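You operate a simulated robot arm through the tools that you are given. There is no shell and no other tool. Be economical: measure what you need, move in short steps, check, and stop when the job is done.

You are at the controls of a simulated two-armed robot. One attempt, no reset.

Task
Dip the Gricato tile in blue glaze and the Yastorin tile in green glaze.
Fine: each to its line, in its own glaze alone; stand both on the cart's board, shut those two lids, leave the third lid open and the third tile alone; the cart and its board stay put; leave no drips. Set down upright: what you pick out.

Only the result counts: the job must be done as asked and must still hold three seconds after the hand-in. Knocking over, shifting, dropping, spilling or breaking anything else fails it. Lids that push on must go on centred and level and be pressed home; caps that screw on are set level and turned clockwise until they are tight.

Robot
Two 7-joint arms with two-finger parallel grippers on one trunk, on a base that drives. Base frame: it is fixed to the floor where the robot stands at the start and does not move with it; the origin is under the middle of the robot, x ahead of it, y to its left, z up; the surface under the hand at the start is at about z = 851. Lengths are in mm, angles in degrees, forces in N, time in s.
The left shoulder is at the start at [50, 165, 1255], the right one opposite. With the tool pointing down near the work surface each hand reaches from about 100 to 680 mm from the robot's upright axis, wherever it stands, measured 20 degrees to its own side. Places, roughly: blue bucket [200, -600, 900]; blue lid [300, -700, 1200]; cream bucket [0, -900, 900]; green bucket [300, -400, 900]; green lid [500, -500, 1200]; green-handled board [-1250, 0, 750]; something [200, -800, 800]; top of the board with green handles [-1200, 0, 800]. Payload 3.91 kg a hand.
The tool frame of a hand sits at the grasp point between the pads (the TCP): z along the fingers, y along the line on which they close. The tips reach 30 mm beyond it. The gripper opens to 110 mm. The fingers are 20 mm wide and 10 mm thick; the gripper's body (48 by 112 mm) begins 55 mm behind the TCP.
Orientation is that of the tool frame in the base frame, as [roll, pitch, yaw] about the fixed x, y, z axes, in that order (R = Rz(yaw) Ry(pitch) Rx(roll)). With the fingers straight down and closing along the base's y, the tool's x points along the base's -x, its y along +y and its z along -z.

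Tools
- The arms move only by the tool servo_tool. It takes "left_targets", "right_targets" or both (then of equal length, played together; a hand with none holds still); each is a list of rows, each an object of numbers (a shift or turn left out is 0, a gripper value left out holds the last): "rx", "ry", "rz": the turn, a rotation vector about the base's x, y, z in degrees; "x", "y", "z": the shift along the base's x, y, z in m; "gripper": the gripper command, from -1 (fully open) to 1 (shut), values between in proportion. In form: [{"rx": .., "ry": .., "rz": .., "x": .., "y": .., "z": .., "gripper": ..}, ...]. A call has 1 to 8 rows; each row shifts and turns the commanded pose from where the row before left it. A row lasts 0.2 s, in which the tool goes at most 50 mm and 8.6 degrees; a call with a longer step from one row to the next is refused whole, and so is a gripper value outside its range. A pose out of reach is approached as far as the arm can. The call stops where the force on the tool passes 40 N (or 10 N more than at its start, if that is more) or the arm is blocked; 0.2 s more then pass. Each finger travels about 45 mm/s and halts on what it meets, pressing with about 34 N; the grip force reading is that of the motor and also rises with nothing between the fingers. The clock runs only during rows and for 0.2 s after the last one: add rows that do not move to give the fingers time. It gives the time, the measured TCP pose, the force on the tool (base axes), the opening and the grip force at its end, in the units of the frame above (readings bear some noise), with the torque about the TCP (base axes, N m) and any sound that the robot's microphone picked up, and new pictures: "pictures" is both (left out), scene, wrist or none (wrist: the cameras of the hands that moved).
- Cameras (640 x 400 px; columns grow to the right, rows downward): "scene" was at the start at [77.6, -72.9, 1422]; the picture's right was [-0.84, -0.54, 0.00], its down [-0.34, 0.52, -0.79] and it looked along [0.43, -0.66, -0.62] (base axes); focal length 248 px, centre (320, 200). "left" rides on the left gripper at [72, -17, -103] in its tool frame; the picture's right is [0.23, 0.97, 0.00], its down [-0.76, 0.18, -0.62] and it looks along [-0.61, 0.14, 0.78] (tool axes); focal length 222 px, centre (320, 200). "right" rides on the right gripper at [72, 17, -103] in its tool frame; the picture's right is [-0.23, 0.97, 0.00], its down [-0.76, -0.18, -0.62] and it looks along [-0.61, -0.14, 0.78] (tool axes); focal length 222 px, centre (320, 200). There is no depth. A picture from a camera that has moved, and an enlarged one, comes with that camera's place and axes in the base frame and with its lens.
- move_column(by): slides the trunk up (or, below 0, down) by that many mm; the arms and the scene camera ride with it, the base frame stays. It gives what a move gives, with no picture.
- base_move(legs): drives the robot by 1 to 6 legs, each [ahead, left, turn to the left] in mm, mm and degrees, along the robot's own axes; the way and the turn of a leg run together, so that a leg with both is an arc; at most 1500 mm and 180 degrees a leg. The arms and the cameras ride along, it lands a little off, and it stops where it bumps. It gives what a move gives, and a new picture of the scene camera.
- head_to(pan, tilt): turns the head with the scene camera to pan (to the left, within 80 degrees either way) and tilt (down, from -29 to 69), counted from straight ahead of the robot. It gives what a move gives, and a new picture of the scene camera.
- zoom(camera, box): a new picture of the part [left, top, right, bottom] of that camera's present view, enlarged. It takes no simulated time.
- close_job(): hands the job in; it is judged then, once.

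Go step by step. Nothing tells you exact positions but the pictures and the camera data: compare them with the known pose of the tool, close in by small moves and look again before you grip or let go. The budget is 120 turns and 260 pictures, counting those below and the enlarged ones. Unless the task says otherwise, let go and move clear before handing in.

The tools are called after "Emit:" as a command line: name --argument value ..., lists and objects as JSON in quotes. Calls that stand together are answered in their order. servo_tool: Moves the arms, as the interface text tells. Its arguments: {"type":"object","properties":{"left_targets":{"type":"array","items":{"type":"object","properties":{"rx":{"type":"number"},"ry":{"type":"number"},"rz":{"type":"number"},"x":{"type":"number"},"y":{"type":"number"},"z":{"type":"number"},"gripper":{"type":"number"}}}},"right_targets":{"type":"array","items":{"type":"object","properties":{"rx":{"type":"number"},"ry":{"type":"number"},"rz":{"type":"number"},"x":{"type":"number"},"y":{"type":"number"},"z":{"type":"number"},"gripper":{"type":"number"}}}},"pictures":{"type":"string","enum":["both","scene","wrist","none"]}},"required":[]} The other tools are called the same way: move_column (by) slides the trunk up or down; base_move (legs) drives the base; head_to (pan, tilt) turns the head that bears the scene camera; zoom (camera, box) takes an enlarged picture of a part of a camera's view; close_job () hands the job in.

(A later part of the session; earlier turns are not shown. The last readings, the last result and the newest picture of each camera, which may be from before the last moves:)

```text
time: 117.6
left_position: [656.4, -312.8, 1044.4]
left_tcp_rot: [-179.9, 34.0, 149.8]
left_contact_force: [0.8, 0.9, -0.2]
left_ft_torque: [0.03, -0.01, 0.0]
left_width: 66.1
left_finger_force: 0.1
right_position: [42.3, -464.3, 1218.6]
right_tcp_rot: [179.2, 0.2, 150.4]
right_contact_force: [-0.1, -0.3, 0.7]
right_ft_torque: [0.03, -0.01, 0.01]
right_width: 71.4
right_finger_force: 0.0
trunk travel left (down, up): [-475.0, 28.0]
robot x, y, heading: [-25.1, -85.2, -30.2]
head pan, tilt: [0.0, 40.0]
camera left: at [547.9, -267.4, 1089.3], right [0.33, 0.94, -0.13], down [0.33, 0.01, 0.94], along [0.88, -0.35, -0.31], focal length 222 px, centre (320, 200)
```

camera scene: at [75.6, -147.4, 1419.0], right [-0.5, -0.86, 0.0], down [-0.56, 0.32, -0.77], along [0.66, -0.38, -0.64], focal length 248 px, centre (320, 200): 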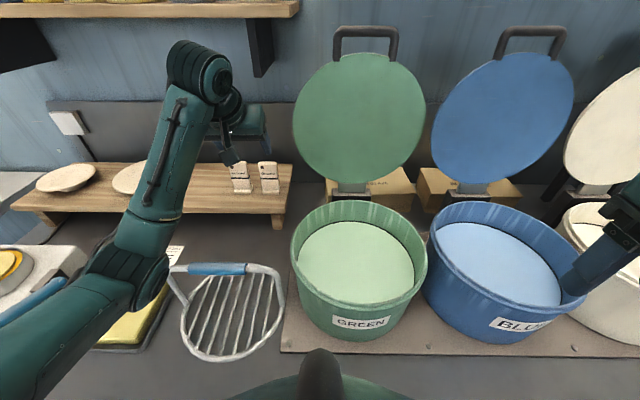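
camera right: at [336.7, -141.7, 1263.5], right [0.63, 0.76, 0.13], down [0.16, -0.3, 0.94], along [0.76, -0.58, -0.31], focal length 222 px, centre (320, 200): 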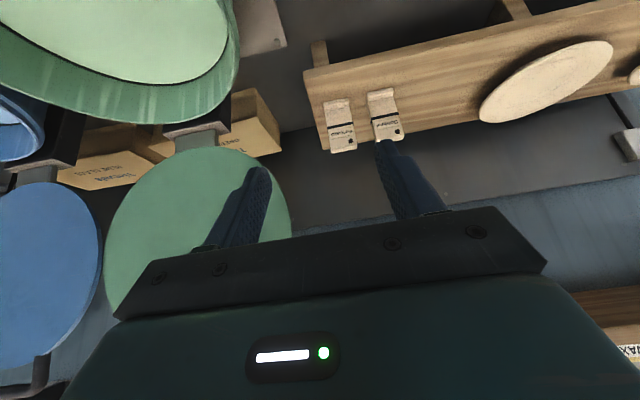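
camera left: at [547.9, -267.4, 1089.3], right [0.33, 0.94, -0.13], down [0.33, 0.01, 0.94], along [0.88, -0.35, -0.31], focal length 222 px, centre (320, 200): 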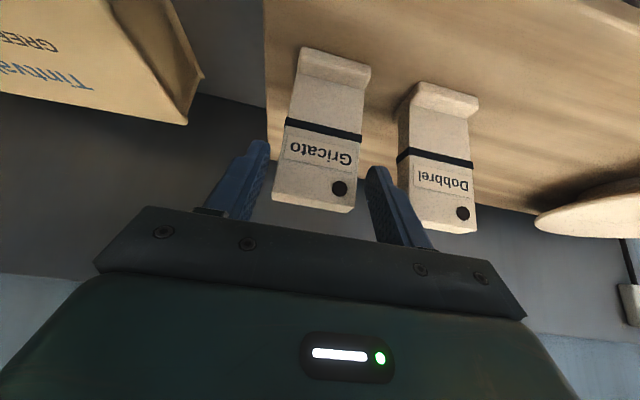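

Tile between the fingers, no contact with Dobbrel. Closing.

Emit:
servo_tool --left_targets '[{"gripper": 1}, {"gripper": 1}, {"gripper": 1}, {"gripper": 1}, {"z": 0.01}, {"z": 0.03}, {"z": 0.04}, {"z": 0.04}]' --pictures "both"

Emit:
zoom --camera "left" --box '[240, 30, 420, 220]'

```text
time: 119.4
left_position: [657.0, -312.6, 1163.6]
left_tcp_rot: [-179.8, 33.8, 150.0]
left_contact_force: [-0.5, -0.7, -1.1]
left_ft_torque: [-0.01, 0.06, 0.0]
left_width: 49.6
left_finger_force: 34.3
right_position: [43.0, -464.1, 1218.3]
right_tcp_rot: [179.1, 0.1, 150.4]
right_contact_force: [0.7, -0.4, -0.1]
right_ft_torque: [0.01, 0.02, 0.02]
right_width: 71.7
right_finger_force: 0.1
trunk travel left (down, up): [-475.0, 28.0]
robot x, y, heading: [-24.0, -90.9, -30.4]
head pan, tilt: [0.0, 40.0]
camera scene: at [74.6, -147.0, 1419.1], right [-0.5, -0.86, 0.0], down [-0.56, 0.32, -0.77], along [0.66, -0.39, -0.64], focal length 248 px, centre (320, 200)
camera left: at [547.6, -267.2, 1209.8], right [0.33, 0.94, -0.13], down [0.34, 0.01, 0.94], along [0.88, -0.35, -0.31], focal length 222 px, centre (320, 200)
```

scene: 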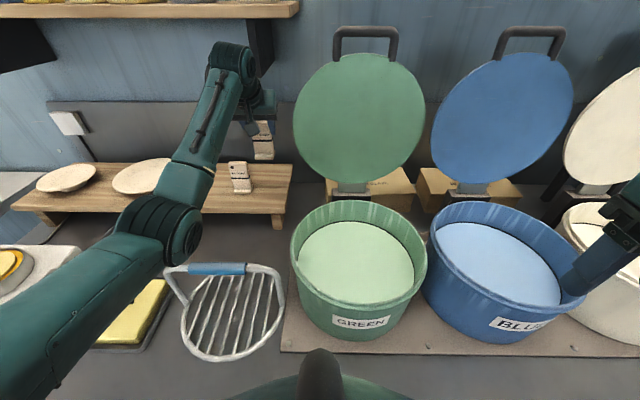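
left: 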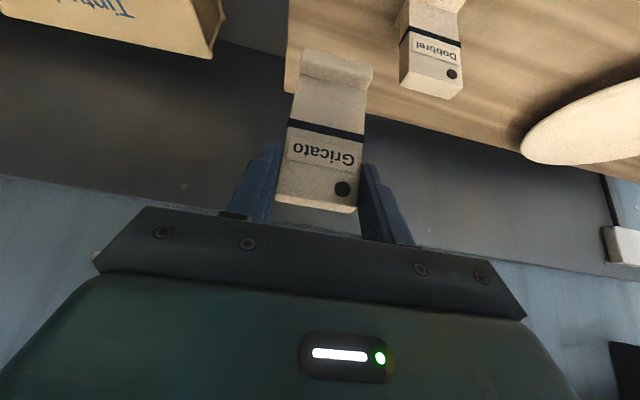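

```text
2.11 times, centred on (330, 125) of left
camera zoom: at [547.6, -267.2, 1209.8], right [0.33, 0.94, -0.13], down [0.34, 0.01, 0.94], along [0.88, -0.35, -0.31], focal length 468 px, centre (299, 358)
```

zoom: 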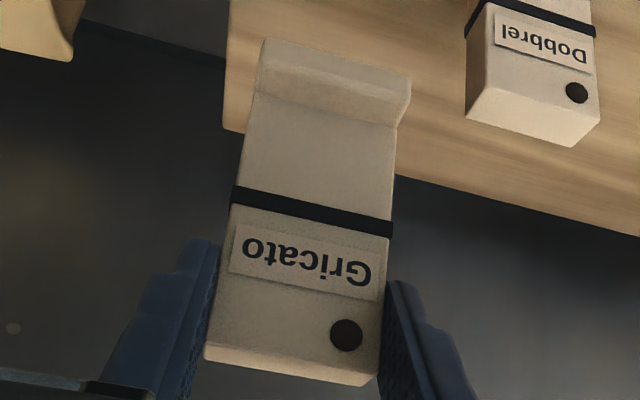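

Gricato is held the same way. I'll retract, then drive right to the blue bucket.

Emit:
servo_tool --left_targets '[{"x": -0.0289, "y": 0.0259, "z": 0.007}, {"x": -0.0289, "y": 0.0259, "z": 0.007}, {"x": -0.0289, "y": 0.0259, "z": 0.007}, {"x": -0.0289, "y": 0.0259, "z": 0.007}, {"x": -0.0289, "y": 0.0259, "z": 0.007}, {"x": -0.0289, "y": 0.0259, "z": 0.007}]' --pictures "none"

Emit:
base_move --legs '[[-3, -454, 0]]'

```text
time: 120.8
left_position: [484.1, -156.1, 1205.8]
left_tcp_rot: [-179.9, 33.9, 149.9]
left_contact_force: [0.4, -0.6, -1.2]
left_ft_torque: [-0.01, -0.01, -0.01]
left_width: 49.6
left_finger_force: 34.1
right_position: [41.9, -462.4, 1217.9]
right_tcp_rot: [179.1, 0.1, 150.3]
right_contact_force: [-0.2, -0.2, 0.1]
right_ft_torque: [0.02, -0.01, -0.04]
right_width: 71.5
right_finger_force: 0.0
trunk travel left (down, up): [-475.0, 28.0]
robot x, y, heading: [-24.8, -88.5, -30.1]
head pan, tilt: [0.0, 40.0]
```

```text
time: 125.3
left_position: [254.7, -548.6, 1206.1]
left_tcp_rot: [-179.9, 33.9, 149.8]
left_contact_force: [-0.2, 0.2, -1.3]
left_ft_torque: [0.01, -0.03, -0.02]
left_width: 49.4
left_finger_force: 33.6
right_position: [-188.0, -854.5, 1219.1]
right_tcp_rot: [179.1, 0.1, 150.3]
right_contact_force: [0.1, 0.5, -0.6]
right_ft_torque: [0.02, 0.0, 0.02]
right_width: 71.7
right_finger_force: 0.0
trunk travel left (down, up): [-475.0, 28.0]
robot x, y, heading: [-257.4, -480.6, -30.4]
head pan, tilt: [0.0, 40.0]
camera scene: at [-155.6, -537.1, 1419.1], right [-0.5, -0.86, 0.0], down [-0.56, 0.32, -0.77], along [0.66, -0.39, -0.64], focal length 248 px, centre (320, 200)
```

scene: 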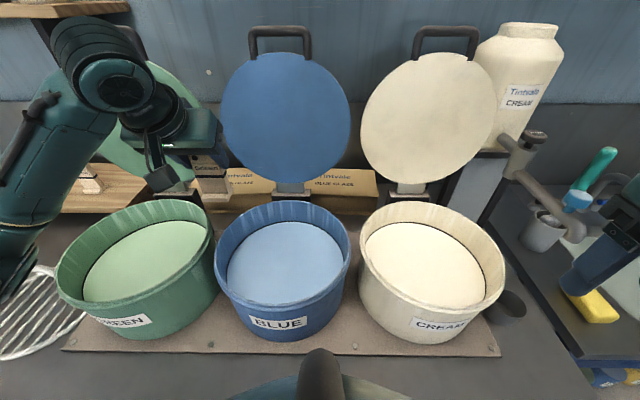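

The blue bucket sits where the green one did in view, centred about 78 left and 448 ahead. Moving over it and down near the surface.

Emit:
servo_tool --left_targets '[{"x": -0.0158, "y": -0.036}, {"x": -0.0158, "y": -0.036}, {"x": -0.0158, "y": -0.036}, {"z": -0.035}, {"z": -0.035}, {"z": -0.035}, {"z": -0.03}, {}]' --pictures "both"

```text
time: 127.1
left_position: [207.4, -656.5, 1072.0]
left_tcp_rot: [-179.8, 34.1, 149.8]
left_contact_force: [-0.5, 0.0, -0.9]
left_ft_torque: [-0.01, 0.01, 0.01]
left_width: 49.6
left_finger_force: 33.7
right_position: [-188.9, -854.4, 1218.3]
right_tcp_rot: [179.1, 0.1, 150.2]
right_contact_force: [0.4, -0.6, -0.3]
right_ft_torque: [0.01, -0.01, -0.01]
right_width: 71.5
right_finger_force: 0.0
trunk travel left (down, up): [-475.0, 28.0]
robot x, y, heading: [-250.4, -480.2, -30.7]
head pan, tilt: [0.0, 40.0]
camera scene: at [-155.6, -537.0, 1419.1], right [-0.5, -0.86, 0.0], down [-0.56, 0.32, -0.77], along [0.66, -0.39, -0.64], focal length 248 px, centre (320, 200)
camera left: at [97.7, -610.2, 1117.2], right [0.33, 0.94, -0.13], down [0.34, 0.01, 0.94], along [0.88, -0.35, -0.31], focal length 222 px, centre (320, 200)
```

scene: 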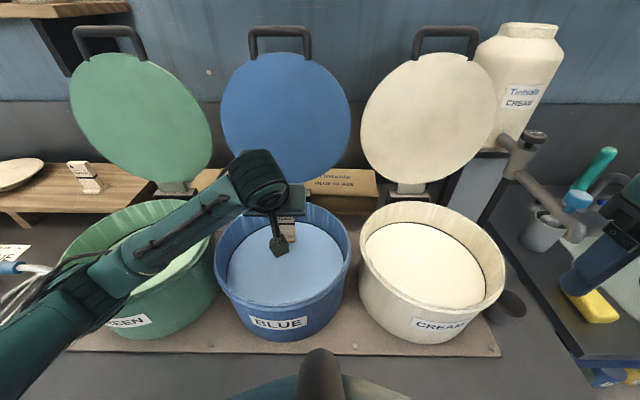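
left: 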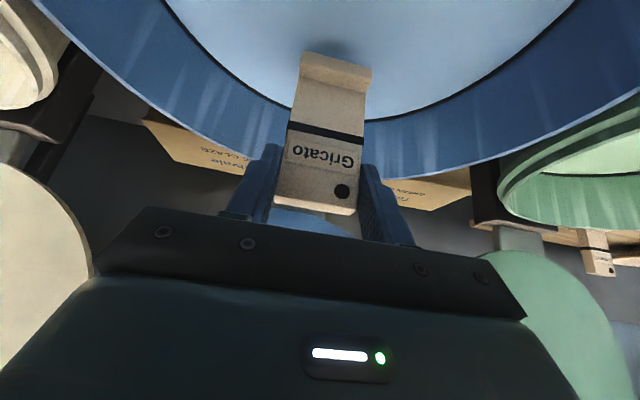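

The forearm passes in front of the green bucket, about 60 mm clear of its rim. I'll descend to where the line is just above the glaze.

Emit:
servo_tool --left_targets '[{"z": -0.015}, {"z": -0.015}, {"z": -0.015}, {"z": -0.013}, {"z": -0.008}, {}]' --pictures "both"

Emit:
zoom --camera "left" --box '[240, 50, 420, 220]'

```text
time: 128.5
left_position: [207.0, -655.9, 1004.3]
left_tcp_rot: [-180.0, 33.9, 149.7]
left_contact_force: [-0.1, 0.1, -1.2]
left_ft_torque: [0.01, -0.02, -0.01]
left_width: 49.7
left_finger_force: 34.2
right_position: [-188.4, -853.2, 1217.9]
right_tcp_rot: [179.1, 0.1, 150.3]
right_contact_force: [-0.3, -0.6, 0.1]
right_ft_torque: [0.0, 0.0, -0.01]
right_width: 71.4
right_finger_force: 0.1
trunk travel left (down, up): [-475.0, 28.0]
robot x, y, heading: [-256.5, -478.3, -30.0]
head pan, tilt: [0.0, 40.0]
camera scene: at [-155.5, -537.0, 1419.1], right [-0.5, -0.86, 0.0], down [-0.56, 0.32, -0.77], along [0.66, -0.39, -0.64], focal length 248 px, centre (320, 200)
camera left: at [97.1, -610.6, 1050.6], right [0.33, 0.94, -0.13], down [0.33, 0.01, 0.94], along [0.88, -0.35, -0.31], focal length 222 px, centre (320, 200)
```

scene: 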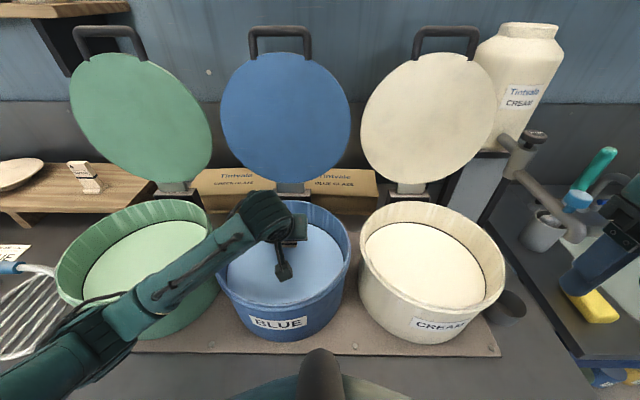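
left: 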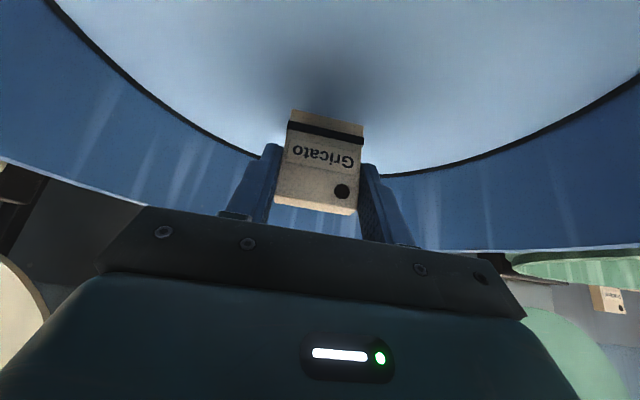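

```text
2.35 times, centred on (330, 135) of left
camera zoom: at [97.1, -610.6, 1050.6], right [0.33, 0.94, -0.13], down [0.33, 0.01, 0.94], along [0.88, -0.35, -0.31], focal length 523 px, centre (296, 353)
```

zoom: 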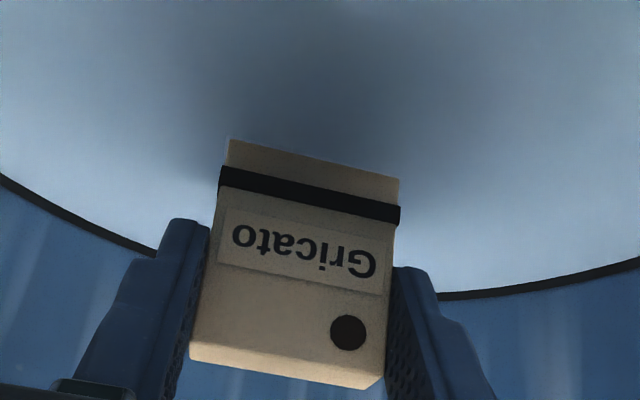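

About 7.5 mm of bare tile remains below the line. Descending 10 mm puts the surface at mid-line, like the first tile.

Emit:
servo_tool --left_targets '[{"z": -0.005}, {"z": -0.005}, {}, {}]' --pictures "wrist"

Emit:
zoom --camera "left" --box '[260, 80, 400, 220]'

```text
time: 129.5
left_position: [207.3, -656.2, 995.7]
left_tcp_rot: [-179.8, 34.0, 149.8]
left_contact_force: [0.1, 0.3, -1.2]
left_ft_torque: [0.0, 0.0, 0.01]
left_width: 49.6
left_finger_force: 33.8
right_position: [-188.6, -854.5, 1218.4]
right_tcp_rot: [179.1, 0.1, 150.3]
right_contact_force: [0.2, 0.9, 0.4]
right_ft_torque: [0.0, -0.01, 0.0]
right_width: 71.7
right_finger_force: 0.1
trunk travel left (down, up): [-475.0, 28.0]
robot x, y, heading: [-256.5, -480.3, -30.2]
head pan, tilt: [0.0, 40.0]
camera left: at [97.1, -610.6, 1040.8], right [0.33, 0.94, -0.13], down [0.34, 0.01, 0.94], along [0.88, -0.35, -0.31], focal length 222 px, centre (320, 200)
```

left: 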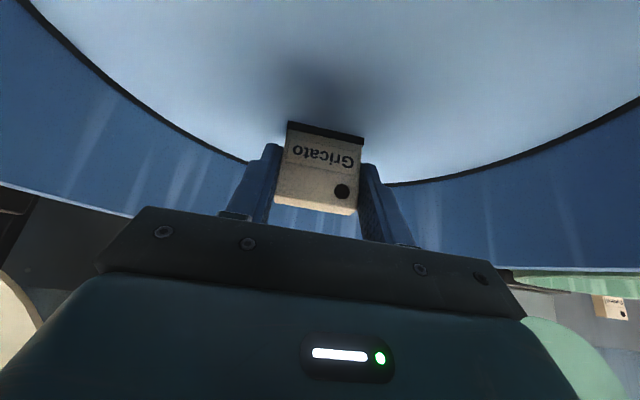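

```text
2.86 times, centred on (330, 150) of left
camera zoom: at [97.1, -610.6, 1040.8], right [0.33, 0.94, -0.13], down [0.34, 0.01, 0.94], along [0.88, -0.35, -0.31], focal length 635 px, centre (291, 343)
```

zoom: 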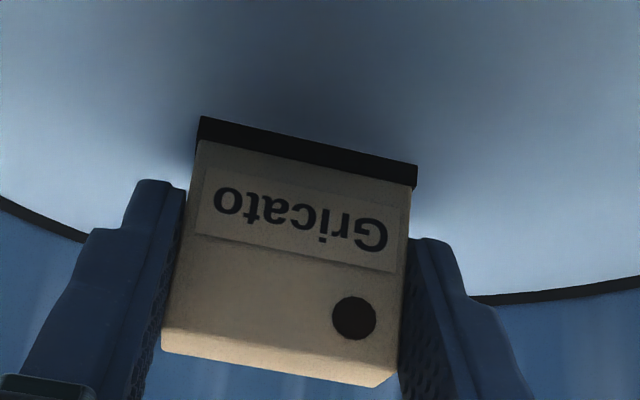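

The surface is only at the line's lower edge; going 2.5 mm deeper for mid-line, then checking again.

Emit:
servo_tool --left_targets '[{"z": -0.0025}, {}, {}]' --pictures "wrist"

Emit:
zoom --camera "left" --box '[260, 80, 400, 220]'

```text
time: 130.3
left_position: [206.9, -655.1, 992.8]
left_tcp_rot: [-179.9, 34.1, 149.9]
left_contact_force: [0.6, 0.4, -1.7]
left_ft_torque: [0.01, 0.0, 0.01]
left_width: 49.1
left_finger_force: 34.1
right_position: [-188.6, -852.6, 1217.4]
right_tcp_rot: [179.1, 0.1, 150.3]
right_contact_force: [-0.7, 0.4, 0.3]
right_ft_torque: [0.04, -0.01, -0.03]
right_width: 71.5
right_finger_force: 0.1
trunk travel left (down, up): [-475.0, 28.0]
robot x, y, heading: [-255.9, -478.1, -30.1]
head pan, tilt: [0.0, 40.0]
camera left: at [97.1, -610.6, 1038.2], right [0.33, 0.94, -0.13], down [0.34, 0.01, 0.94], along [0.88, -0.35, -0.31], focal length 222 px, centre (320, 200)
```

left: 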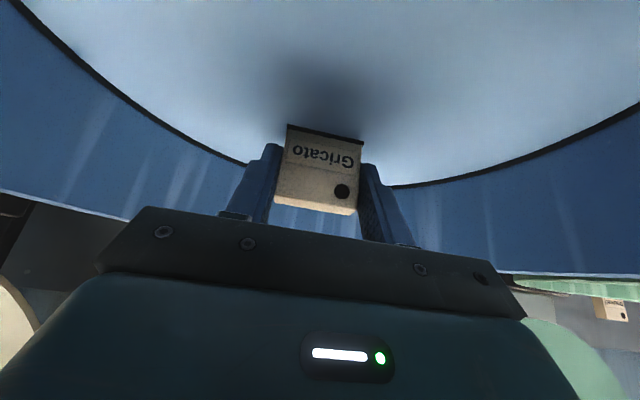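

```text
2.86 times, centred on (330, 150) of left
camera zoom: at [97.1, -610.6, 1038.2], right [0.33, 0.94, -0.13], down [0.34, 0.01, 0.94], along [0.88, -0.35, -0.31], focal length 635 px, centre (291, 343)
```

zoom: 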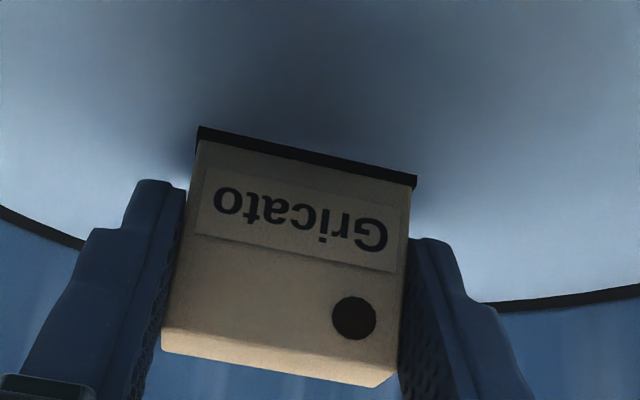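

Mid-line now. Holding briefly, lifting slowly, then draining over the bucket for about 13 s.

Emit:
servo_tool --left_targets '[{}, {"z": 0.01}, {"z": 0.015}, {"z": 0.015}, {"z": 0.015}, {"z": 0.015}, {}, {}]' --pictures "wrist"

Emit:
servo_tool --left_targets '[{}, {}, {}, {}, {}, {}, {}, {}]' --pictures "none"

Emit:
servo_tool --left_targets '[{}, {}, {}, {}, {}, {}, {}, {}]' --pictures "none"

Emit:
servo_tool --left_targets '[{}, {}, {}, {}, {}, {}, {}, {}]' --pictures "none"

Emit:
servo_tool --left_targets '[{}, {}, {}, {}, {}, {}, {}, {}]' --pictures "none"

Emit:
servo_tool --left_targets '[{}, {}, {}, {}, {}, {}, {}, {}]' --pictures "none"

Emit:
servo_tool --left_targets '[{}, {}, {}, {}, {}, {}, {}, {}]' --pictures "none"

Emit:
servo_tool --left_targets '[{}, {}, {}, {}, {}, {}, {}, {}]' --pictures "wrist"

Emit:
zoom --camera "left" --box '[250, 20, 410, 220]'

```text
time: 132.1
left_position: [207.3, -656.7, 1062.4]
left_tcp_rot: [-179.8, 34.0, 149.8]
left_contact_force: [0.1, 0.2, -1.1]
left_ft_torque: [0.02, 0.0, -0.01]
left_width: 49.4
left_finger_force: 34.1
right_position: [-189.6, -854.0, 1217.8]
right_tcp_rot: [179.2, 0.1, 150.3]
right_contact_force: [-0.8, 0.0, 0.2]
right_ft_torque: [0.01, -0.01, -0.02]
right_width: 71.5
right_finger_force: 0.1
trunk travel left (down, up): [-475.0, 28.0]
robot x, y, heading: [-258.0, -476.2, -30.3]
head pan, tilt: [0.0, 40.0]
camera left: at [96.5, -611.1, 1108.4], right [0.33, 0.94, -0.13], down [0.34, 0.01, 0.94], along [0.88, -0.35, -0.31], focal length 222 px, centre (320, 200)
```

left: 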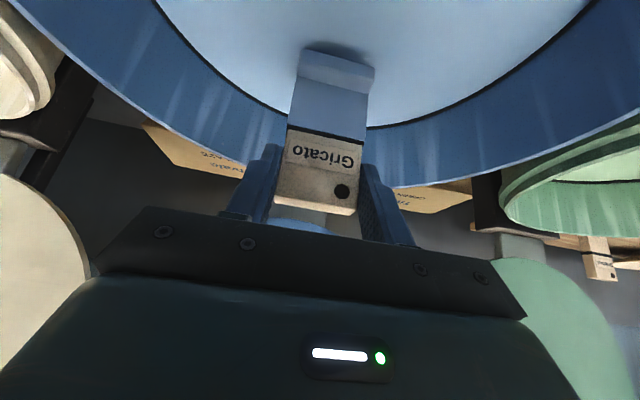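

```text
time: 133.9
left_position: [206.2, -656.2, 1062.5]
left_tcp_rot: [-180.0, 34.0, 149.8]
left_contact_force: [-0.3, -0.3, -1.2]
left_ft_torque: [0.01, -0.01, -0.03]
left_width: 49.4
left_finger_force: 33.9
right_position: [-188.6, -854.1, 1218.4]
right_tcp_rot: [179.1, 0.1, 150.3]
right_contact_force: [0.7, 1.0, 0.2]
right_ft_torque: [0.0, 0.02, 0.04]
right_width: 71.7
right_finger_force: 0.1
trunk travel left (down, up): [-475.0, 28.0]
robot x, y, heading: [-256.7, -479.4, -30.3]
head pan, tilt: [0.0, 40.0]
```

```text
time: 135.7
left_position: [205.9, -656.7, 1063.7]
left_tcp_rot: [-179.9, 34.0, 149.8]
left_contact_force: [-0.2, -0.2, -0.7]
left_ft_torque: [-0.01, -0.04, -0.01]
left_width: 49.3
left_finger_force: 33.8
right_position: [-188.4, -853.7, 1217.8]
right_tcp_rot: [179.0, 0.1, 150.2]
right_contact_force: [0.5, -0.3, -0.6]
right_ft_torque: [0.02, -0.03, -0.06]
right_width: 71.4
right_finger_force: 0.0
trunk travel left (down, up): [-475.0, 28.0]
robot x, y, heading: [-256.3, -480.0, -30.0]
head pan, tilt: [0.0, 40.0]
```

```text
time: 137.5
left_position: [206.6, -656.5, 1062.8]
left_tcp_rot: [-179.9, 34.0, 149.8]
left_contact_force: [0.5, -0.5, -0.7]
left_ft_torque: [-0.03, 0.05, 0.0]
left_width: 49.5
left_finger_force: 34.2
right_position: [-189.0, -854.9, 1218.0]
right_tcp_rot: [179.1, 0.1, 150.3]
right_contact_force: [-0.2, -0.1, -0.1]
right_ft_torque: [-0.02, -0.01, 0.01]
right_width: 71.7
right_finger_force: 0.1
trunk travel left (down, up): [-475.0, 28.0]
robot x, y, heading: [-255.0, -477.7, -30.4]
head pan, tilt: [0.0, 40.0]
```

```text
time: 139.3
left_position: [206.5, -655.3, 1062.5]
left_tcp_rot: [-179.9, 34.0, 149.7]
left_contact_force: [0.0, -0.4, -0.6]
left_ft_torque: [0.01, 0.01, 0.0]
left_width: 49.7
left_finger_force: 33.9
right_position: [-188.2, -854.1, 1217.4]
right_tcp_rot: [179.1, 0.1, 150.2]
right_contact_force: [0.7, -1.1, -0.6]
right_ft_torque: [-0.02, -0.04, -0.02]
right_width: 71.5
right_finger_force: 0.0
trunk travel left (down, up): [-475.0, 28.0]
robot x, y, heading: [-254.9, -481.0, -30.0]
head pan, tilt: [0.0, 40.0]
```

```text
time: 141.1
left_position: [205.7, -656.3, 1063.3]
left_tcp_rot: [-179.9, 34.1, 149.8]
left_contact_force: [0.4, 0.4, -1.1]
left_ft_torque: [-0.01, 0.04, 0.01]
left_width: 49.4
left_finger_force: 34.1
right_position: [-189.3, -854.5, 1217.4]
right_tcp_rot: [179.1, 0.2, 150.3]
right_contact_force: [0.1, 0.3, 0.5]
right_ft_torque: [-0.03, 0.01, 0.01]
right_width: 71.7
right_finger_force: 0.0
trunk travel left (down, up): [-475.0, 28.0]
robot x, y, heading: [-258.1, -479.9, -30.3]
head pan, tilt: [0.0, 40.0]
```

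```text
time: 142.9
left_position: [206.4, -655.5, 1062.5]
left_tcp_rot: [-179.8, 34.0, 149.8]
left_contact_force: [-0.4, 0.6, -1.1]
left_ft_torque: [0.0, -0.01, -0.01]
left_width: 49.4
left_finger_force: 33.6
right_position: [-188.6, -854.0, 1218.6]
right_tcp_rot: [179.1, 0.1, 150.4]
right_contact_force: [0.3, 0.3, -0.4]
right_ft_torque: [0.01, -0.03, 0.02]
right_width: 71.5
right_finger_force: 0.0
trunk travel left (down, up): [-475.0, 28.0]
robot x, y, heading: [-255.5, -478.2, -30.2]
head pan, tilt: [0.0, 40.0]
```

```text
time: 144.7
left_position: [207.0, -657.0, 1063.0]
left_tcp_rot: [-179.8, 34.0, 149.8]
left_contact_force: [-0.3, 0.6, -1.5]
left_ft_torque: [0.02, 0.03, -0.01]
left_width: 49.4
left_finger_force: 34.5
right_position: [-189.0, -853.8, 1217.9]
right_tcp_rot: [179.1, 0.1, 150.3]
right_contact_force: [-0.8, 0.3, -0.4]
right_ft_torque: [0.01, 0.01, -0.03]
right_width: 71.2
right_finger_force: 0.0
trunk travel left (down, up): [-475.0, 28.0]
robot x, y, heading: [-255.1, -480.5, -30.4]
head pan, tilt: [0.0, 40.0]
camera left: at [96.6, -611.0, 1108.2], right [0.33, 0.94, -0.13], down [0.34, 0.01, 0.94], along [0.88, -0.35, -0.31], focal length 222 px, centre (320, 200)
```

left: 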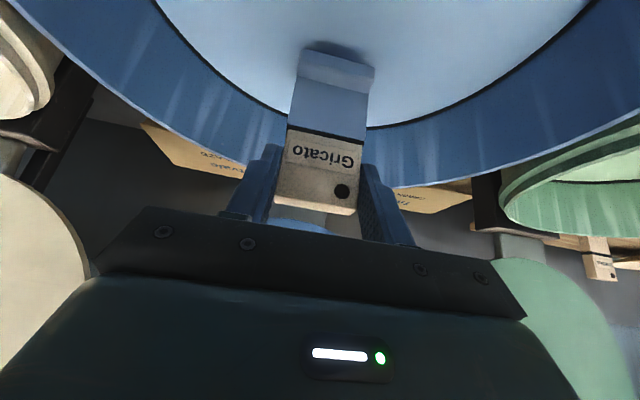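

```text
2.00 times, centred on (330, 120) of left
camera zoom: at [96.6, -611.0, 1108.2], right [0.33, 0.94, -0.13], down [0.34, 0.01, 0.94], along [0.88, -0.35, -0.31], focal length 444 px, centre (300, 360)
```

zoom: 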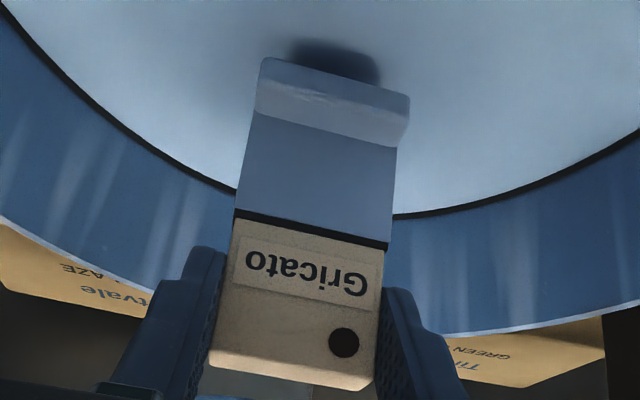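

Gricato is cleanly glazed to its line. Raising, backing away, turning left 180° and approaching the cart to the same spot as before.

Emit:
servo_tool --left_targets '[{"z": 0.02}, {"z": 0.025}, {"z": 0.025}, {"z": 0.025}, {"z": 0.025}, {"z": 0.02}, {}]' --pictures "none"

Emit:
base_move --legs '[[-350, 0, 0], [0, 0, 179.9]]'

```text
time: 146.3
left_position: [206.6, -656.0, 1204.1]
left_tcp_rot: [-179.9, 33.9, 149.7]
left_contact_force: [-0.2, -0.5, -1.4]
left_ft_torque: [0.02, -0.01, 0.05]
left_width: 49.4
left_finger_force: 33.8
right_position: [-188.6, -854.2, 1218.9]
right_tcp_rot: [179.1, 0.1, 150.3]
right_contact_force: [0.1, 0.3, 0.3]
right_ft_torque: [0.0, 0.0, 0.02]
right_width: 71.5
right_finger_force: 0.1
trunk travel left (down, up): [-475.0, 28.0]
robot x, y, heading: [-258.8, -480.1, -30.0]
head pan, tilt: [0.0, 40.0]
```

```text
time: 155.9
left_position: [-1021.3, -124.7, 1201.4]
left_tcp_rot: [-179.9, 33.9, -30.4]
left_contact_force: [-0.3, 0.6, -1.1]
left_ft_torque: [-0.02, 0.0, 0.01]
left_width: 49.2
left_finger_force: 33.7
right_position: [-624.2, 73.0, 1218.4]
right_tcp_rot: [179.2, 0.2, -29.9]
right_contact_force: [0.3, 0.4, -0.5]
right_ft_torque: [-0.04, -0.03, -0.02]
right_width: 71.7
right_finger_force: 0.1
trunk travel left (down, up): [-475.0, 28.0]
robot x, y, heading: [-558.8, -304.3, 149.6]
head pan, tilt: [0.0, 40.0]
camera scene: at [-656.5, -245.5, 1419.1], right [0.51, 0.86, 0.0], down [0.55, -0.33, -0.77], along [-0.66, 0.39, -0.64], focal length 248 px, centre (320, 200)
```

scene: 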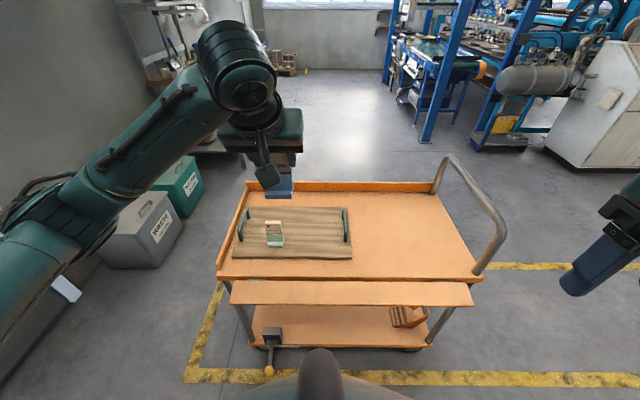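

Gricato's Yastorin neighbour stands undisturbed. Driving forward 93 mm and moving the hand over the right half of the board.

Emit:
base_move --legs '[[93, 0, 0]]'

Emit:
servo_tool --left_targets '[{"x": -0.0102, "y": 0.0232, "z": -0.025}, {"x": -0.0102, "y": 0.0232, "z": -0.025}, {"x": -0.0102, "y": 0.0232, "z": -0.025}, {"x": -0.0102, "y": 0.0232, "z": -0.025}, {"z": -0.035}, {"z": -0.035}, {"z": -0.035}, {}]' --pictures "both"

```text
time: 157.0
left_position: [-1100.7, -76.9, 1201.7]
left_tcp_rot: [-179.9, 33.8, -30.3]
left_contact_force: [-0.2, 0.5, -1.5]
left_ft_torque: [-0.01, -0.04, 0.05]
left_width: 49.4
left_finger_force: 34.0
right_position: [-705.6, 120.0, 1217.7]
right_tcp_rot: [179.2, 0.0, -29.9]
right_contact_force: [0.2, 0.0, 0.6]
right_ft_torque: [0.01, -0.02, 0.01]
right_width: 71.3
right_finger_force: 0.1
trunk travel left (down, up): [-475.0, 28.0]
robot x, y, heading: [-636.5, -257.0, 149.4]
head pan, tilt: [0.0, 40.0]
camera scene: at [-736.3, -198.5, 1419.0], right [0.51, 0.86, 0.0], down [0.55, -0.33, -0.77], along [-0.66, 0.39, -0.64], focal length 248 px, centre (320, 200)
```

scene: 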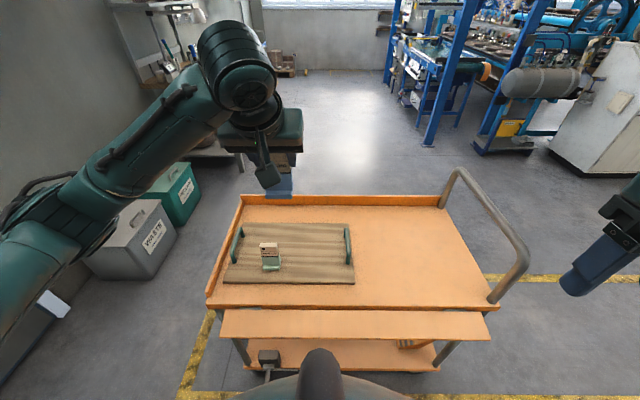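

```text
time: 158.8
left_position: [-1140.9, 16.0, 997.1]
left_tcp_rot: [-180.0, 34.0, -30.4]
left_contact_force: [1.1, -0.1, -1.3]
left_ft_torque: [-0.01, -0.03, -0.04]
left_width: 49.5
left_finger_force: 34.3
right_position: [-704.6, 119.2, 1217.2]
right_tcp_rot: [179.1, 0.1, -29.9]
right_contact_force: [0.6, 0.3, -0.7]
right_ft_torque: [-0.02, 0.02, 0.0]
right_width: 71.6
right_finger_force: 0.2
trunk travel left (down, up): [-475.0, 28.0]
robot x, y, heading: [-641.1, -256.6, 149.8]
head pan, tilt: [0.0, 40.0]
camera scene: at [-735.5, -198.9, 1419.1], right [0.51, 0.86, 0.0], down [0.55, -0.33, -0.77], along [-0.66, 0.39, -0.64], focal length 248 px, centre (320, 200)
camera left: at [-1030.3, -29.2, 1041.8], right [-0.33, -0.93, -0.13], down [-0.33, -0.01, 0.94], along [-0.88, 0.36, -0.31], focal length 222 px, centre (320, 200)
```

scene: 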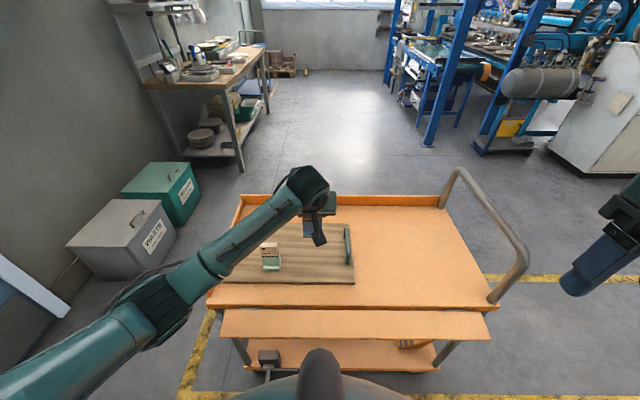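
left: 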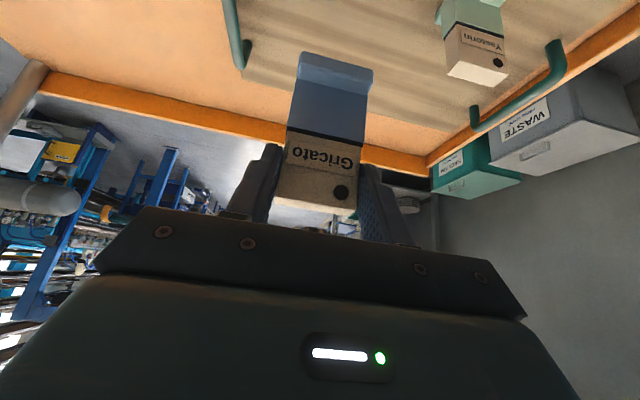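

Clear of Yastorin and of the right handle. The board height is known (contact near 847), so I'll descend to about 856.

Emit:
servo_tool --left_targets '[{"z": -0.025}, {"z": -0.03}, {"z": -0.03}, {"z": -0.025}, {"z": -0.02}, {"z": -0.011}, {}]' --pictures "both"

Emit:
zoom --camera "scene" --box '[200, 190, 380, 300]'

```text
time: 160.4
left_position: [-1140.5, 14.8, 857.4]
left_tcp_rot: [-179.9, 34.0, -30.4]
left_contact_force: [0.3, -0.1, -1.1]
left_ft_torque: [-0.04, -0.01, 0.01]
left_width: 49.4
left_finger_force: 33.5
right_position: [-704.1, 118.5, 1217.6]
right_tcp_rot: [179.1, 0.1, -30.0]
right_contact_force: [-0.5, 0.3, 0.7]
right_ft_torque: [0.0, 0.04, 0.02]
right_width: 71.3
right_finger_force: 0.1
trunk travel left (down, up): [-475.0, 28.0]
robot x, y, heading: [-640.8, -253.8, 149.4]
head pan, tilt: [0.0, 40.0]
camera scene: at [-735.5, -198.9, 1419.1], right [0.51, 0.86, 0.0], down [0.55, -0.33, -0.77], along [-0.66, 0.39, -0.64], focal length 248 px, centre (320, 200)
camera left: at [-1029.7, -29.8, 902.0], right [-0.33, -0.93, -0.13], down [-0.33, -0.01, 0.94], along [-0.88, 0.36, -0.31], focal length 222 px, centre (320, 200)
```

scene: 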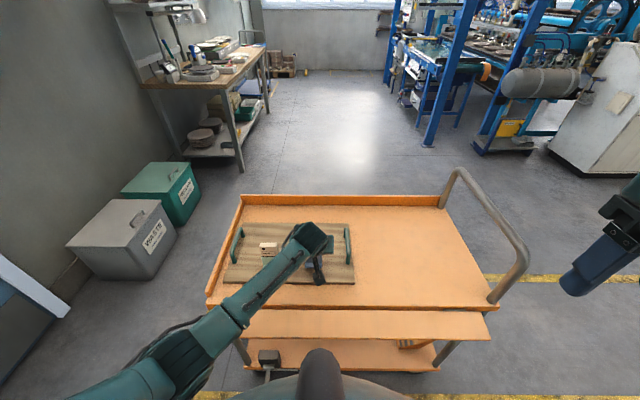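
left: 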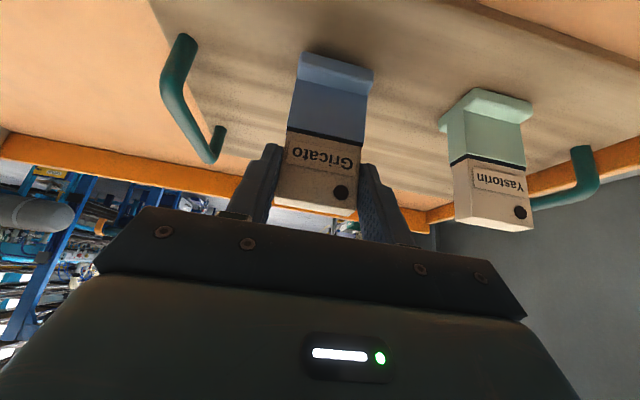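

```text
3.56 times, centred on (290, 245) of scene
camera zoom: at [-735.5, -198.9, 1419.1], right [0.51, 0.86, 0.0], down [0.55, -0.33, -0.77], along [-0.66, 0.39, -0.64], focal length 880 px, centre (427, 40)
```

zoom: 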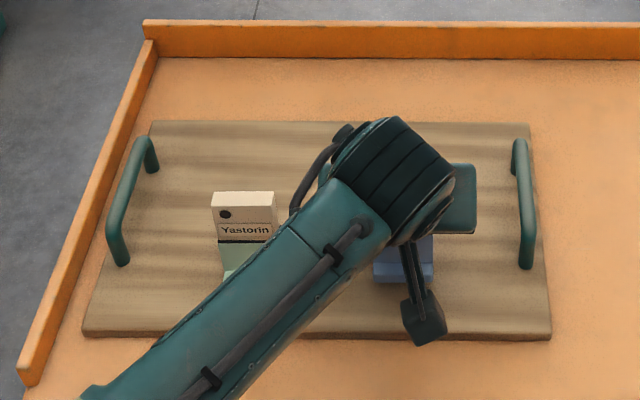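

Gricato hovers about 10 mm above the board, arm clear of Yastorin. Stepping down to contact.

Emit:
servo_tool --left_targets '[{"z": -0.003}, {"z": -0.003}, {}]' --pictures "none"

Emit:
servo_tool --left_targets '[{"z": -0.0015}, {}]' --pictures "none"

Emit:
servo_tool --left_targets '[{"z": -0.001}, {}]' --pictures "none"

Emit:
servo_tool --left_targets '[{"z": -0.001}, {}]' --pictures "none"

```text
time: 161.2
left_position: [-1140.1, 16.8, 850.8]
left_tcp_rot: [-179.9, 34.0, -30.4]
left_contact_force: [-0.1, 0.4, -1.5]
left_ft_torque: [-0.05, -0.01, 0.02]
left_width: 49.5
left_finger_force: 33.7
right_position: [-704.9, 119.2, 1217.4]
right_tcp_rot: [179.1, 0.0, -29.9]
right_contact_force: [0.5, 0.9, -0.3]
right_ft_torque: [0.0, 0.03, 0.0]
right_width: 71.4
right_finger_force: 0.0
trunk travel left (down, up): [-475.0, 28.0]
robot x, y, heading: [-637.0, -258.2, 149.4]
head pan, tilt: [0.0, 40.0]
```

```text
time: 161.8
left_position: [-1140.1, 14.9, 848.4]
left_tcp_rot: [-179.9, 33.9, -30.3]
left_contact_force: [0.1, 0.9, -1.5]
left_ft_torque: [0.01, 0.0, 0.01]
left_width: 49.7
left_finger_force: 33.7
right_position: [-703.8, 118.6, 1217.7]
right_tcp_rot: [179.1, 0.1, -29.9]
right_contact_force: [0.1, 0.3, 0.0]
right_ft_torque: [0.01, -0.01, 0.02]
right_width: 71.9
right_finger_force: 0.0
trunk travel left (down, up): [-475.0, 28.0]
robot x, y, heading: [-640.8, -252.7, 149.7]
head pan, tilt: [0.0, 40.0]
```

```text
time: 162.4
left_position: [-1141.2, 15.1, 847.0]
left_tcp_rot: [-180.0, 34.0, -30.4]
left_contact_force: [-0.3, -0.3, -1.5]
left_ft_torque: [-0.02, 0.03, 0.03]
left_width: 49.4
left_finger_force: 33.9
right_position: [-704.2, 119.7, 1218.4]
right_tcp_rot: [179.1, 0.0, -30.0]
right_contact_force: [0.1, -0.2, -1.0]
right_ft_torque: [-0.03, -0.02, -0.01]
right_width: 71.5
right_finger_force: 0.0
trunk travel left (down, up): [-475.0, 28.0]
robot x, y, heading: [-637.8, -255.9, 149.3]
head pan, tilt: [0.0, 40.0]
```

```text
time: 163.0
left_position: [-1139.3, 15.4, 847.2]
left_tcp_rot: [-179.8, 34.0, -30.4]
left_contact_force: [-0.6, -0.6, -1.5]
left_ft_torque: [-0.05, -0.03, 0.0]
left_width: 49.6
left_finger_force: 34.2
right_position: [-705.5, 119.4, 1216.9]
right_tcp_rot: [179.1, 0.2, -29.9]
right_contact_force: [-1.0, 0.4, -0.2]
right_ft_torque: [0.03, -0.03, 0.01]
right_width: 71.4
right_finger_force: 0.1
trunk travel left (down, up): [-475.0, 28.0]
robot x, y, heading: [-639.8, -256.4, 149.5]
head pan, tilt: [0.0, 40.0]
```

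Emit:
servo_tool --left_targets '[{"z": -0.001}, {}]' --pictures "none"

Emit:
servo_tool --left_targets '[{"z": -0.001}, {}]' --pictures "none"

```text
time: 163.6
left_position: [-1139.6, 16.0, 845.8]
left_tcp_rot: [-179.9, 34.1, -30.5]
left_contact_force: [0.9, 0.1, 1.1]
left_ft_torque: [-0.01, -0.06, 0.0]
left_width: 49.5
left_finger_force: 33.4
right_position: [-702.9, 118.6, 1218.1]
right_tcp_rot: [179.0, 0.1, -29.9]
right_contact_force: [0.2, 1.0, -0.4]
right_ft_torque: [0.03, -0.01, 0.0]
right_width: 71.6
right_finger_force: 0.0
trunk travel left (down, up): [-475.0, 28.0]
robot x, y, heading: [-639.3, -260.3, 149.3]
head pan, tilt: [0.0, 40.0]
```

```text
time: 164.2
left_position: [-1140.7, 16.0, 846.2]
left_tcp_rot: [-179.7, 34.1, -30.4]
left_contact_force: [1.7, -0.6, 5.0]
left_ft_torque: [-0.21, -0.07, 0.04]
left_width: 49.7
left_finger_force: 34.4
right_position: [-703.7, 119.5, 1218.5]
right_tcp_rot: [179.1, 0.1, -29.9]
right_contact_force: [0.3, 0.4, 0.2]
right_ft_torque: [0.04, -0.02, 0.01]
right_width: 71.3
right_finger_force: 0.1
trunk travel left (down, up): [-475.0, 28.0]
robot x, y, heading: [-637.8, -253.7, 149.8]
head pan, tilt: [0.0, 40.0]
```

Contact made. Easing off and opening, then lifting clear.

Emit:
servo_tool --left_targets '[{"z": 0.0008}, {"gripper": -0.35}, {"gripper": -0.35}, {"gripper": -0.35}, {"gripper": -0.35}]' --pictures "wrist"

Emit:
servo_tool --left_targets '[{"z": 0.015}, {"z": 0.03}, {"z": 0.048}, {"z": 0.048}, {"z": 0.048}, {"z": 0.048}, {"z": 0.048}, {"z": 0.048}]' --pictures "scene"

Emit:
zoom --camera "scene" --box '[200, 190, 380, 300]'

```text
time: 165.4
left_position: [-1140.7, 15.3, 846.3]
left_tcp_rot: [-179.9, 34.1, -30.4]
left_contact_force: [0.0, 1.0, -0.5]
left_ft_torque: [0.03, 0.01, 0.01]
left_width: 74.2
left_finger_force: 0.1
right_position: [-703.7, 120.5, 1218.0]
right_tcp_rot: [179.2, 0.1, -29.9]
right_contact_force: [-0.7, 0.1, 0.3]
right_ft_torque: [0.0, 0.02, 0.0]
right_width: 71.5
right_finger_force: 0.1
trunk travel left (down, up): [-475.0, 28.0]
robot x, y, heading: [-638.6, -258.8, 149.6]
head pan, tilt: [0.0, 40.0]
camera left: at [-1029.9, -29.6, 891.1], right [-0.33, -0.93, -0.13], down [-0.33, -0.01, 0.94], along [-0.88, 0.36, -0.31], focal length 222 px, centre (320, 200)
```

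left: 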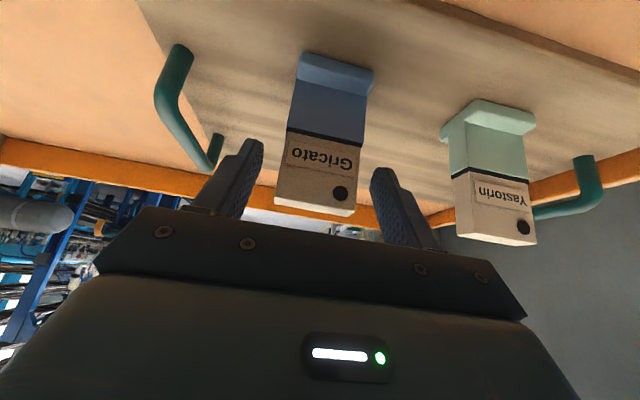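

```text
time: 167.2
left_position: [-1138.4, 14.0, 1180.1]
left_tcp_rot: [-180.0, 33.9, -30.5]
left_contact_force: [-0.3, 0.9, 0.2]
left_ft_torque: [-0.01, 0.03, 0.01]
left_width: 74.1
left_finger_force: 0.0
right_position: [-703.4, 117.6, 1218.7]
right_tcp_rot: [179.0, 0.1, -30.0]
right_contact_force: [0.2, 0.1, 0.2]
right_ft_torque: [0.02, 0.01, 0.01]
right_width: 71.8
right_finger_force: 0.1
trunk travel left (down, up): [-475.0, 28.0]
robot x, y, heading: [-636.1, -256.0, 149.7]
head pan, tilt: [0.0, 40.0]
camera scene: at [-735.1, -198.9, 1419.1], right [0.51, 0.86, 0.0], down [0.55, -0.33, -0.77], along [-0.66, 0.39, -0.64], focal length 248 px, centre (320, 200)
```

scene: 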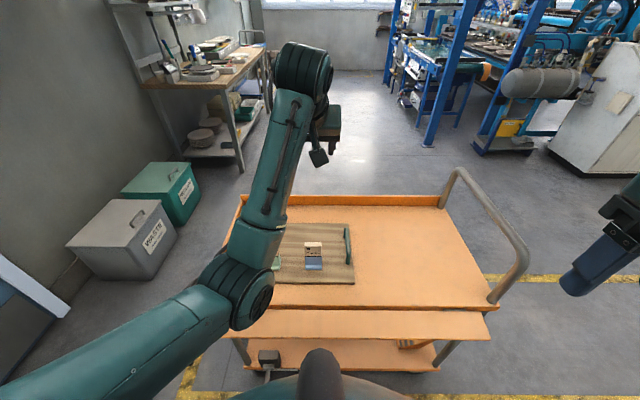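

```text
3.56 times, centred on (290, 245) of scene
camera zoom: at [-735.1, -198.9, 1419.1], right [0.51, 0.86, 0.0], down [0.55, -0.33, -0.77], along [-0.66, 0.39, -0.64], focal length 880 px, centre (427, 40)
```

zoom: 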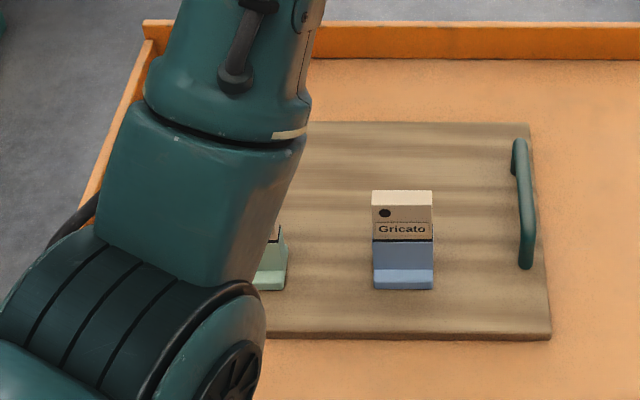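

Both tiles stand on the board, glazed to their lines. Next I return to the bench for the lids: back off, turn round, then rotate the wrist to cage a lid handle.

Emit:
base_move --legs '[[-250, 0, 0], [0, 0, -179.6]]'

Emit:
servo_tool --left_targets '[{"rx": 4.12, "ry": -2.38, "rz": -7.05, "x": -0.026, "y": 0.015}, {"rx": 4.12, "ry": -2.38, "rz": -7.05, "x": -0.026, "y": 0.015}, {"rx": 4.12, "ry": -2.38, "rz": -7.05, "x": -0.026, "y": 0.015}, {"rx": 4.12, "ry": -2.38, "rz": -7.05, "x": -0.026, "y": 0.015}, {"rx": 4.12, "ry": -2.38, "rz": -7.05, "x": -0.026, "y": 0.015}, {"rx": 4.12, "ry": -2.38, "rz": -7.05}, {"rx": 4.12, "ry": -2.38, "rz": -7.05}, {}]' --pictures "both"

```text
time: 176.3
left_position: [88.0, -638.1, 1178.8]
left_tcp_rot: [-179.9, 34.0, 151.5]
left_contact_force: [0.0, -0.7, 0.5]
left_ft_torque: [0.02, -0.02, 0.0]
left_width: 74.3
left_finger_force: 0.1
right_position: [-342.8, -756.9, 1218.2]
right_tcp_rot: [179.1, 0.1, 151.9]
right_contact_force: [0.4, 0.7, -0.7]
right_ft_torque: [0.0, 0.01, 0.01]
right_width: 71.7
right_finger_force: 0.1
trunk travel left (down, up): [-475.0, 28.0]
robot x, y, heading: [-422.0, -384.6, -28.4]
head pan, tilt: [0.0, 40.0]
camera scene: at [-320.2, -439.1, 1419.1], right [-0.48, -0.88, 0.0], down [-0.56, 0.31, -0.77], along [0.67, -0.37, -0.64], focal length 248 px, centre (320, 200)
```

scene: 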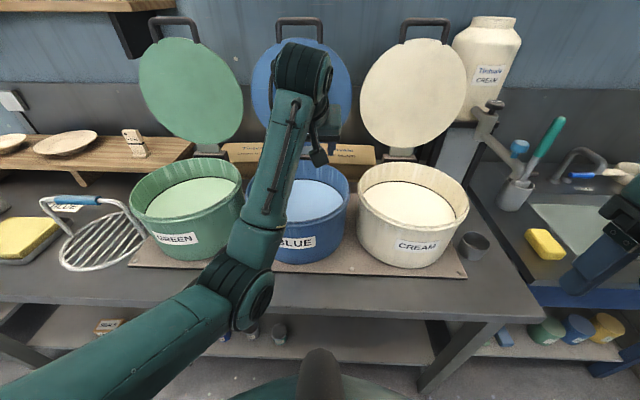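

```text
time: 178.1
left_position: [12.2, -597.4, 1118.1]
left_tcp_rot: [148.9, 17.0, 86.9]
left_contact_force: [0.2, 0.0, 0.1]
left_ft_torque: [-0.02, 0.01, -0.01]
left_width: 74.4
left_finger_force: 0.0
left hand out of reach, approached as far as the arm can: row 1, 2, 3, 4, 5
right_position: [-343.3, -756.8, 1217.8]
right_tcp_rot: [179.1, 0.1, 152.0]
right_contact_force: [-0.6, -0.7, -0.3]
right_ft_torque: [0.0, -0.01, -0.03]
right_width: 71.7
right_finger_force: 0.1
trunk travel left (down, up): [-475.0, 28.0]
robot x, y, heading: [-421.7, -382.8, -28.7]
head pan, tilt: [0.0, 40.0]
camera scene: at [-320.1, -439.1, 1419.1], right [-0.48, -0.88, 0.0], down [-0.56, 0.31, -0.77], along [0.67, -0.37, -0.64], focal length 248 px, centre (320, 200)
camera left: at [-51.7, -500.4, 1172.5], right [0.85, 0.32, 0.41], down [-0.2, -0.54, 0.82], along [0.48, -0.78, -0.39], focal length 222 px, centre (320, 200)
```

scene: 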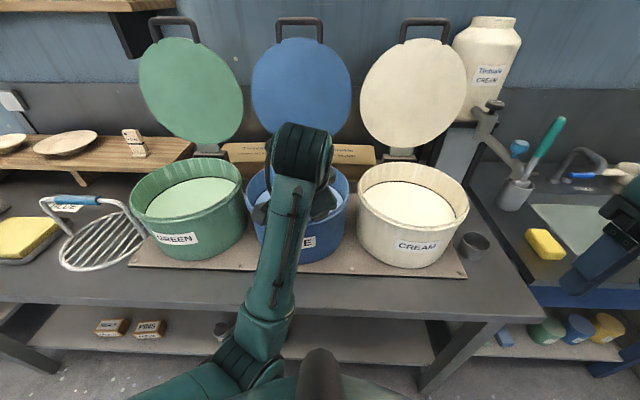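
left: 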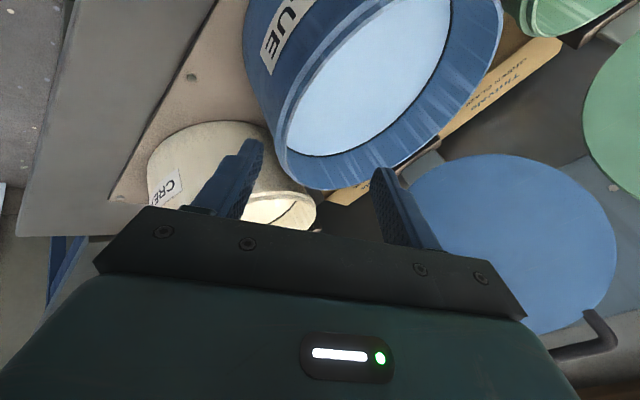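

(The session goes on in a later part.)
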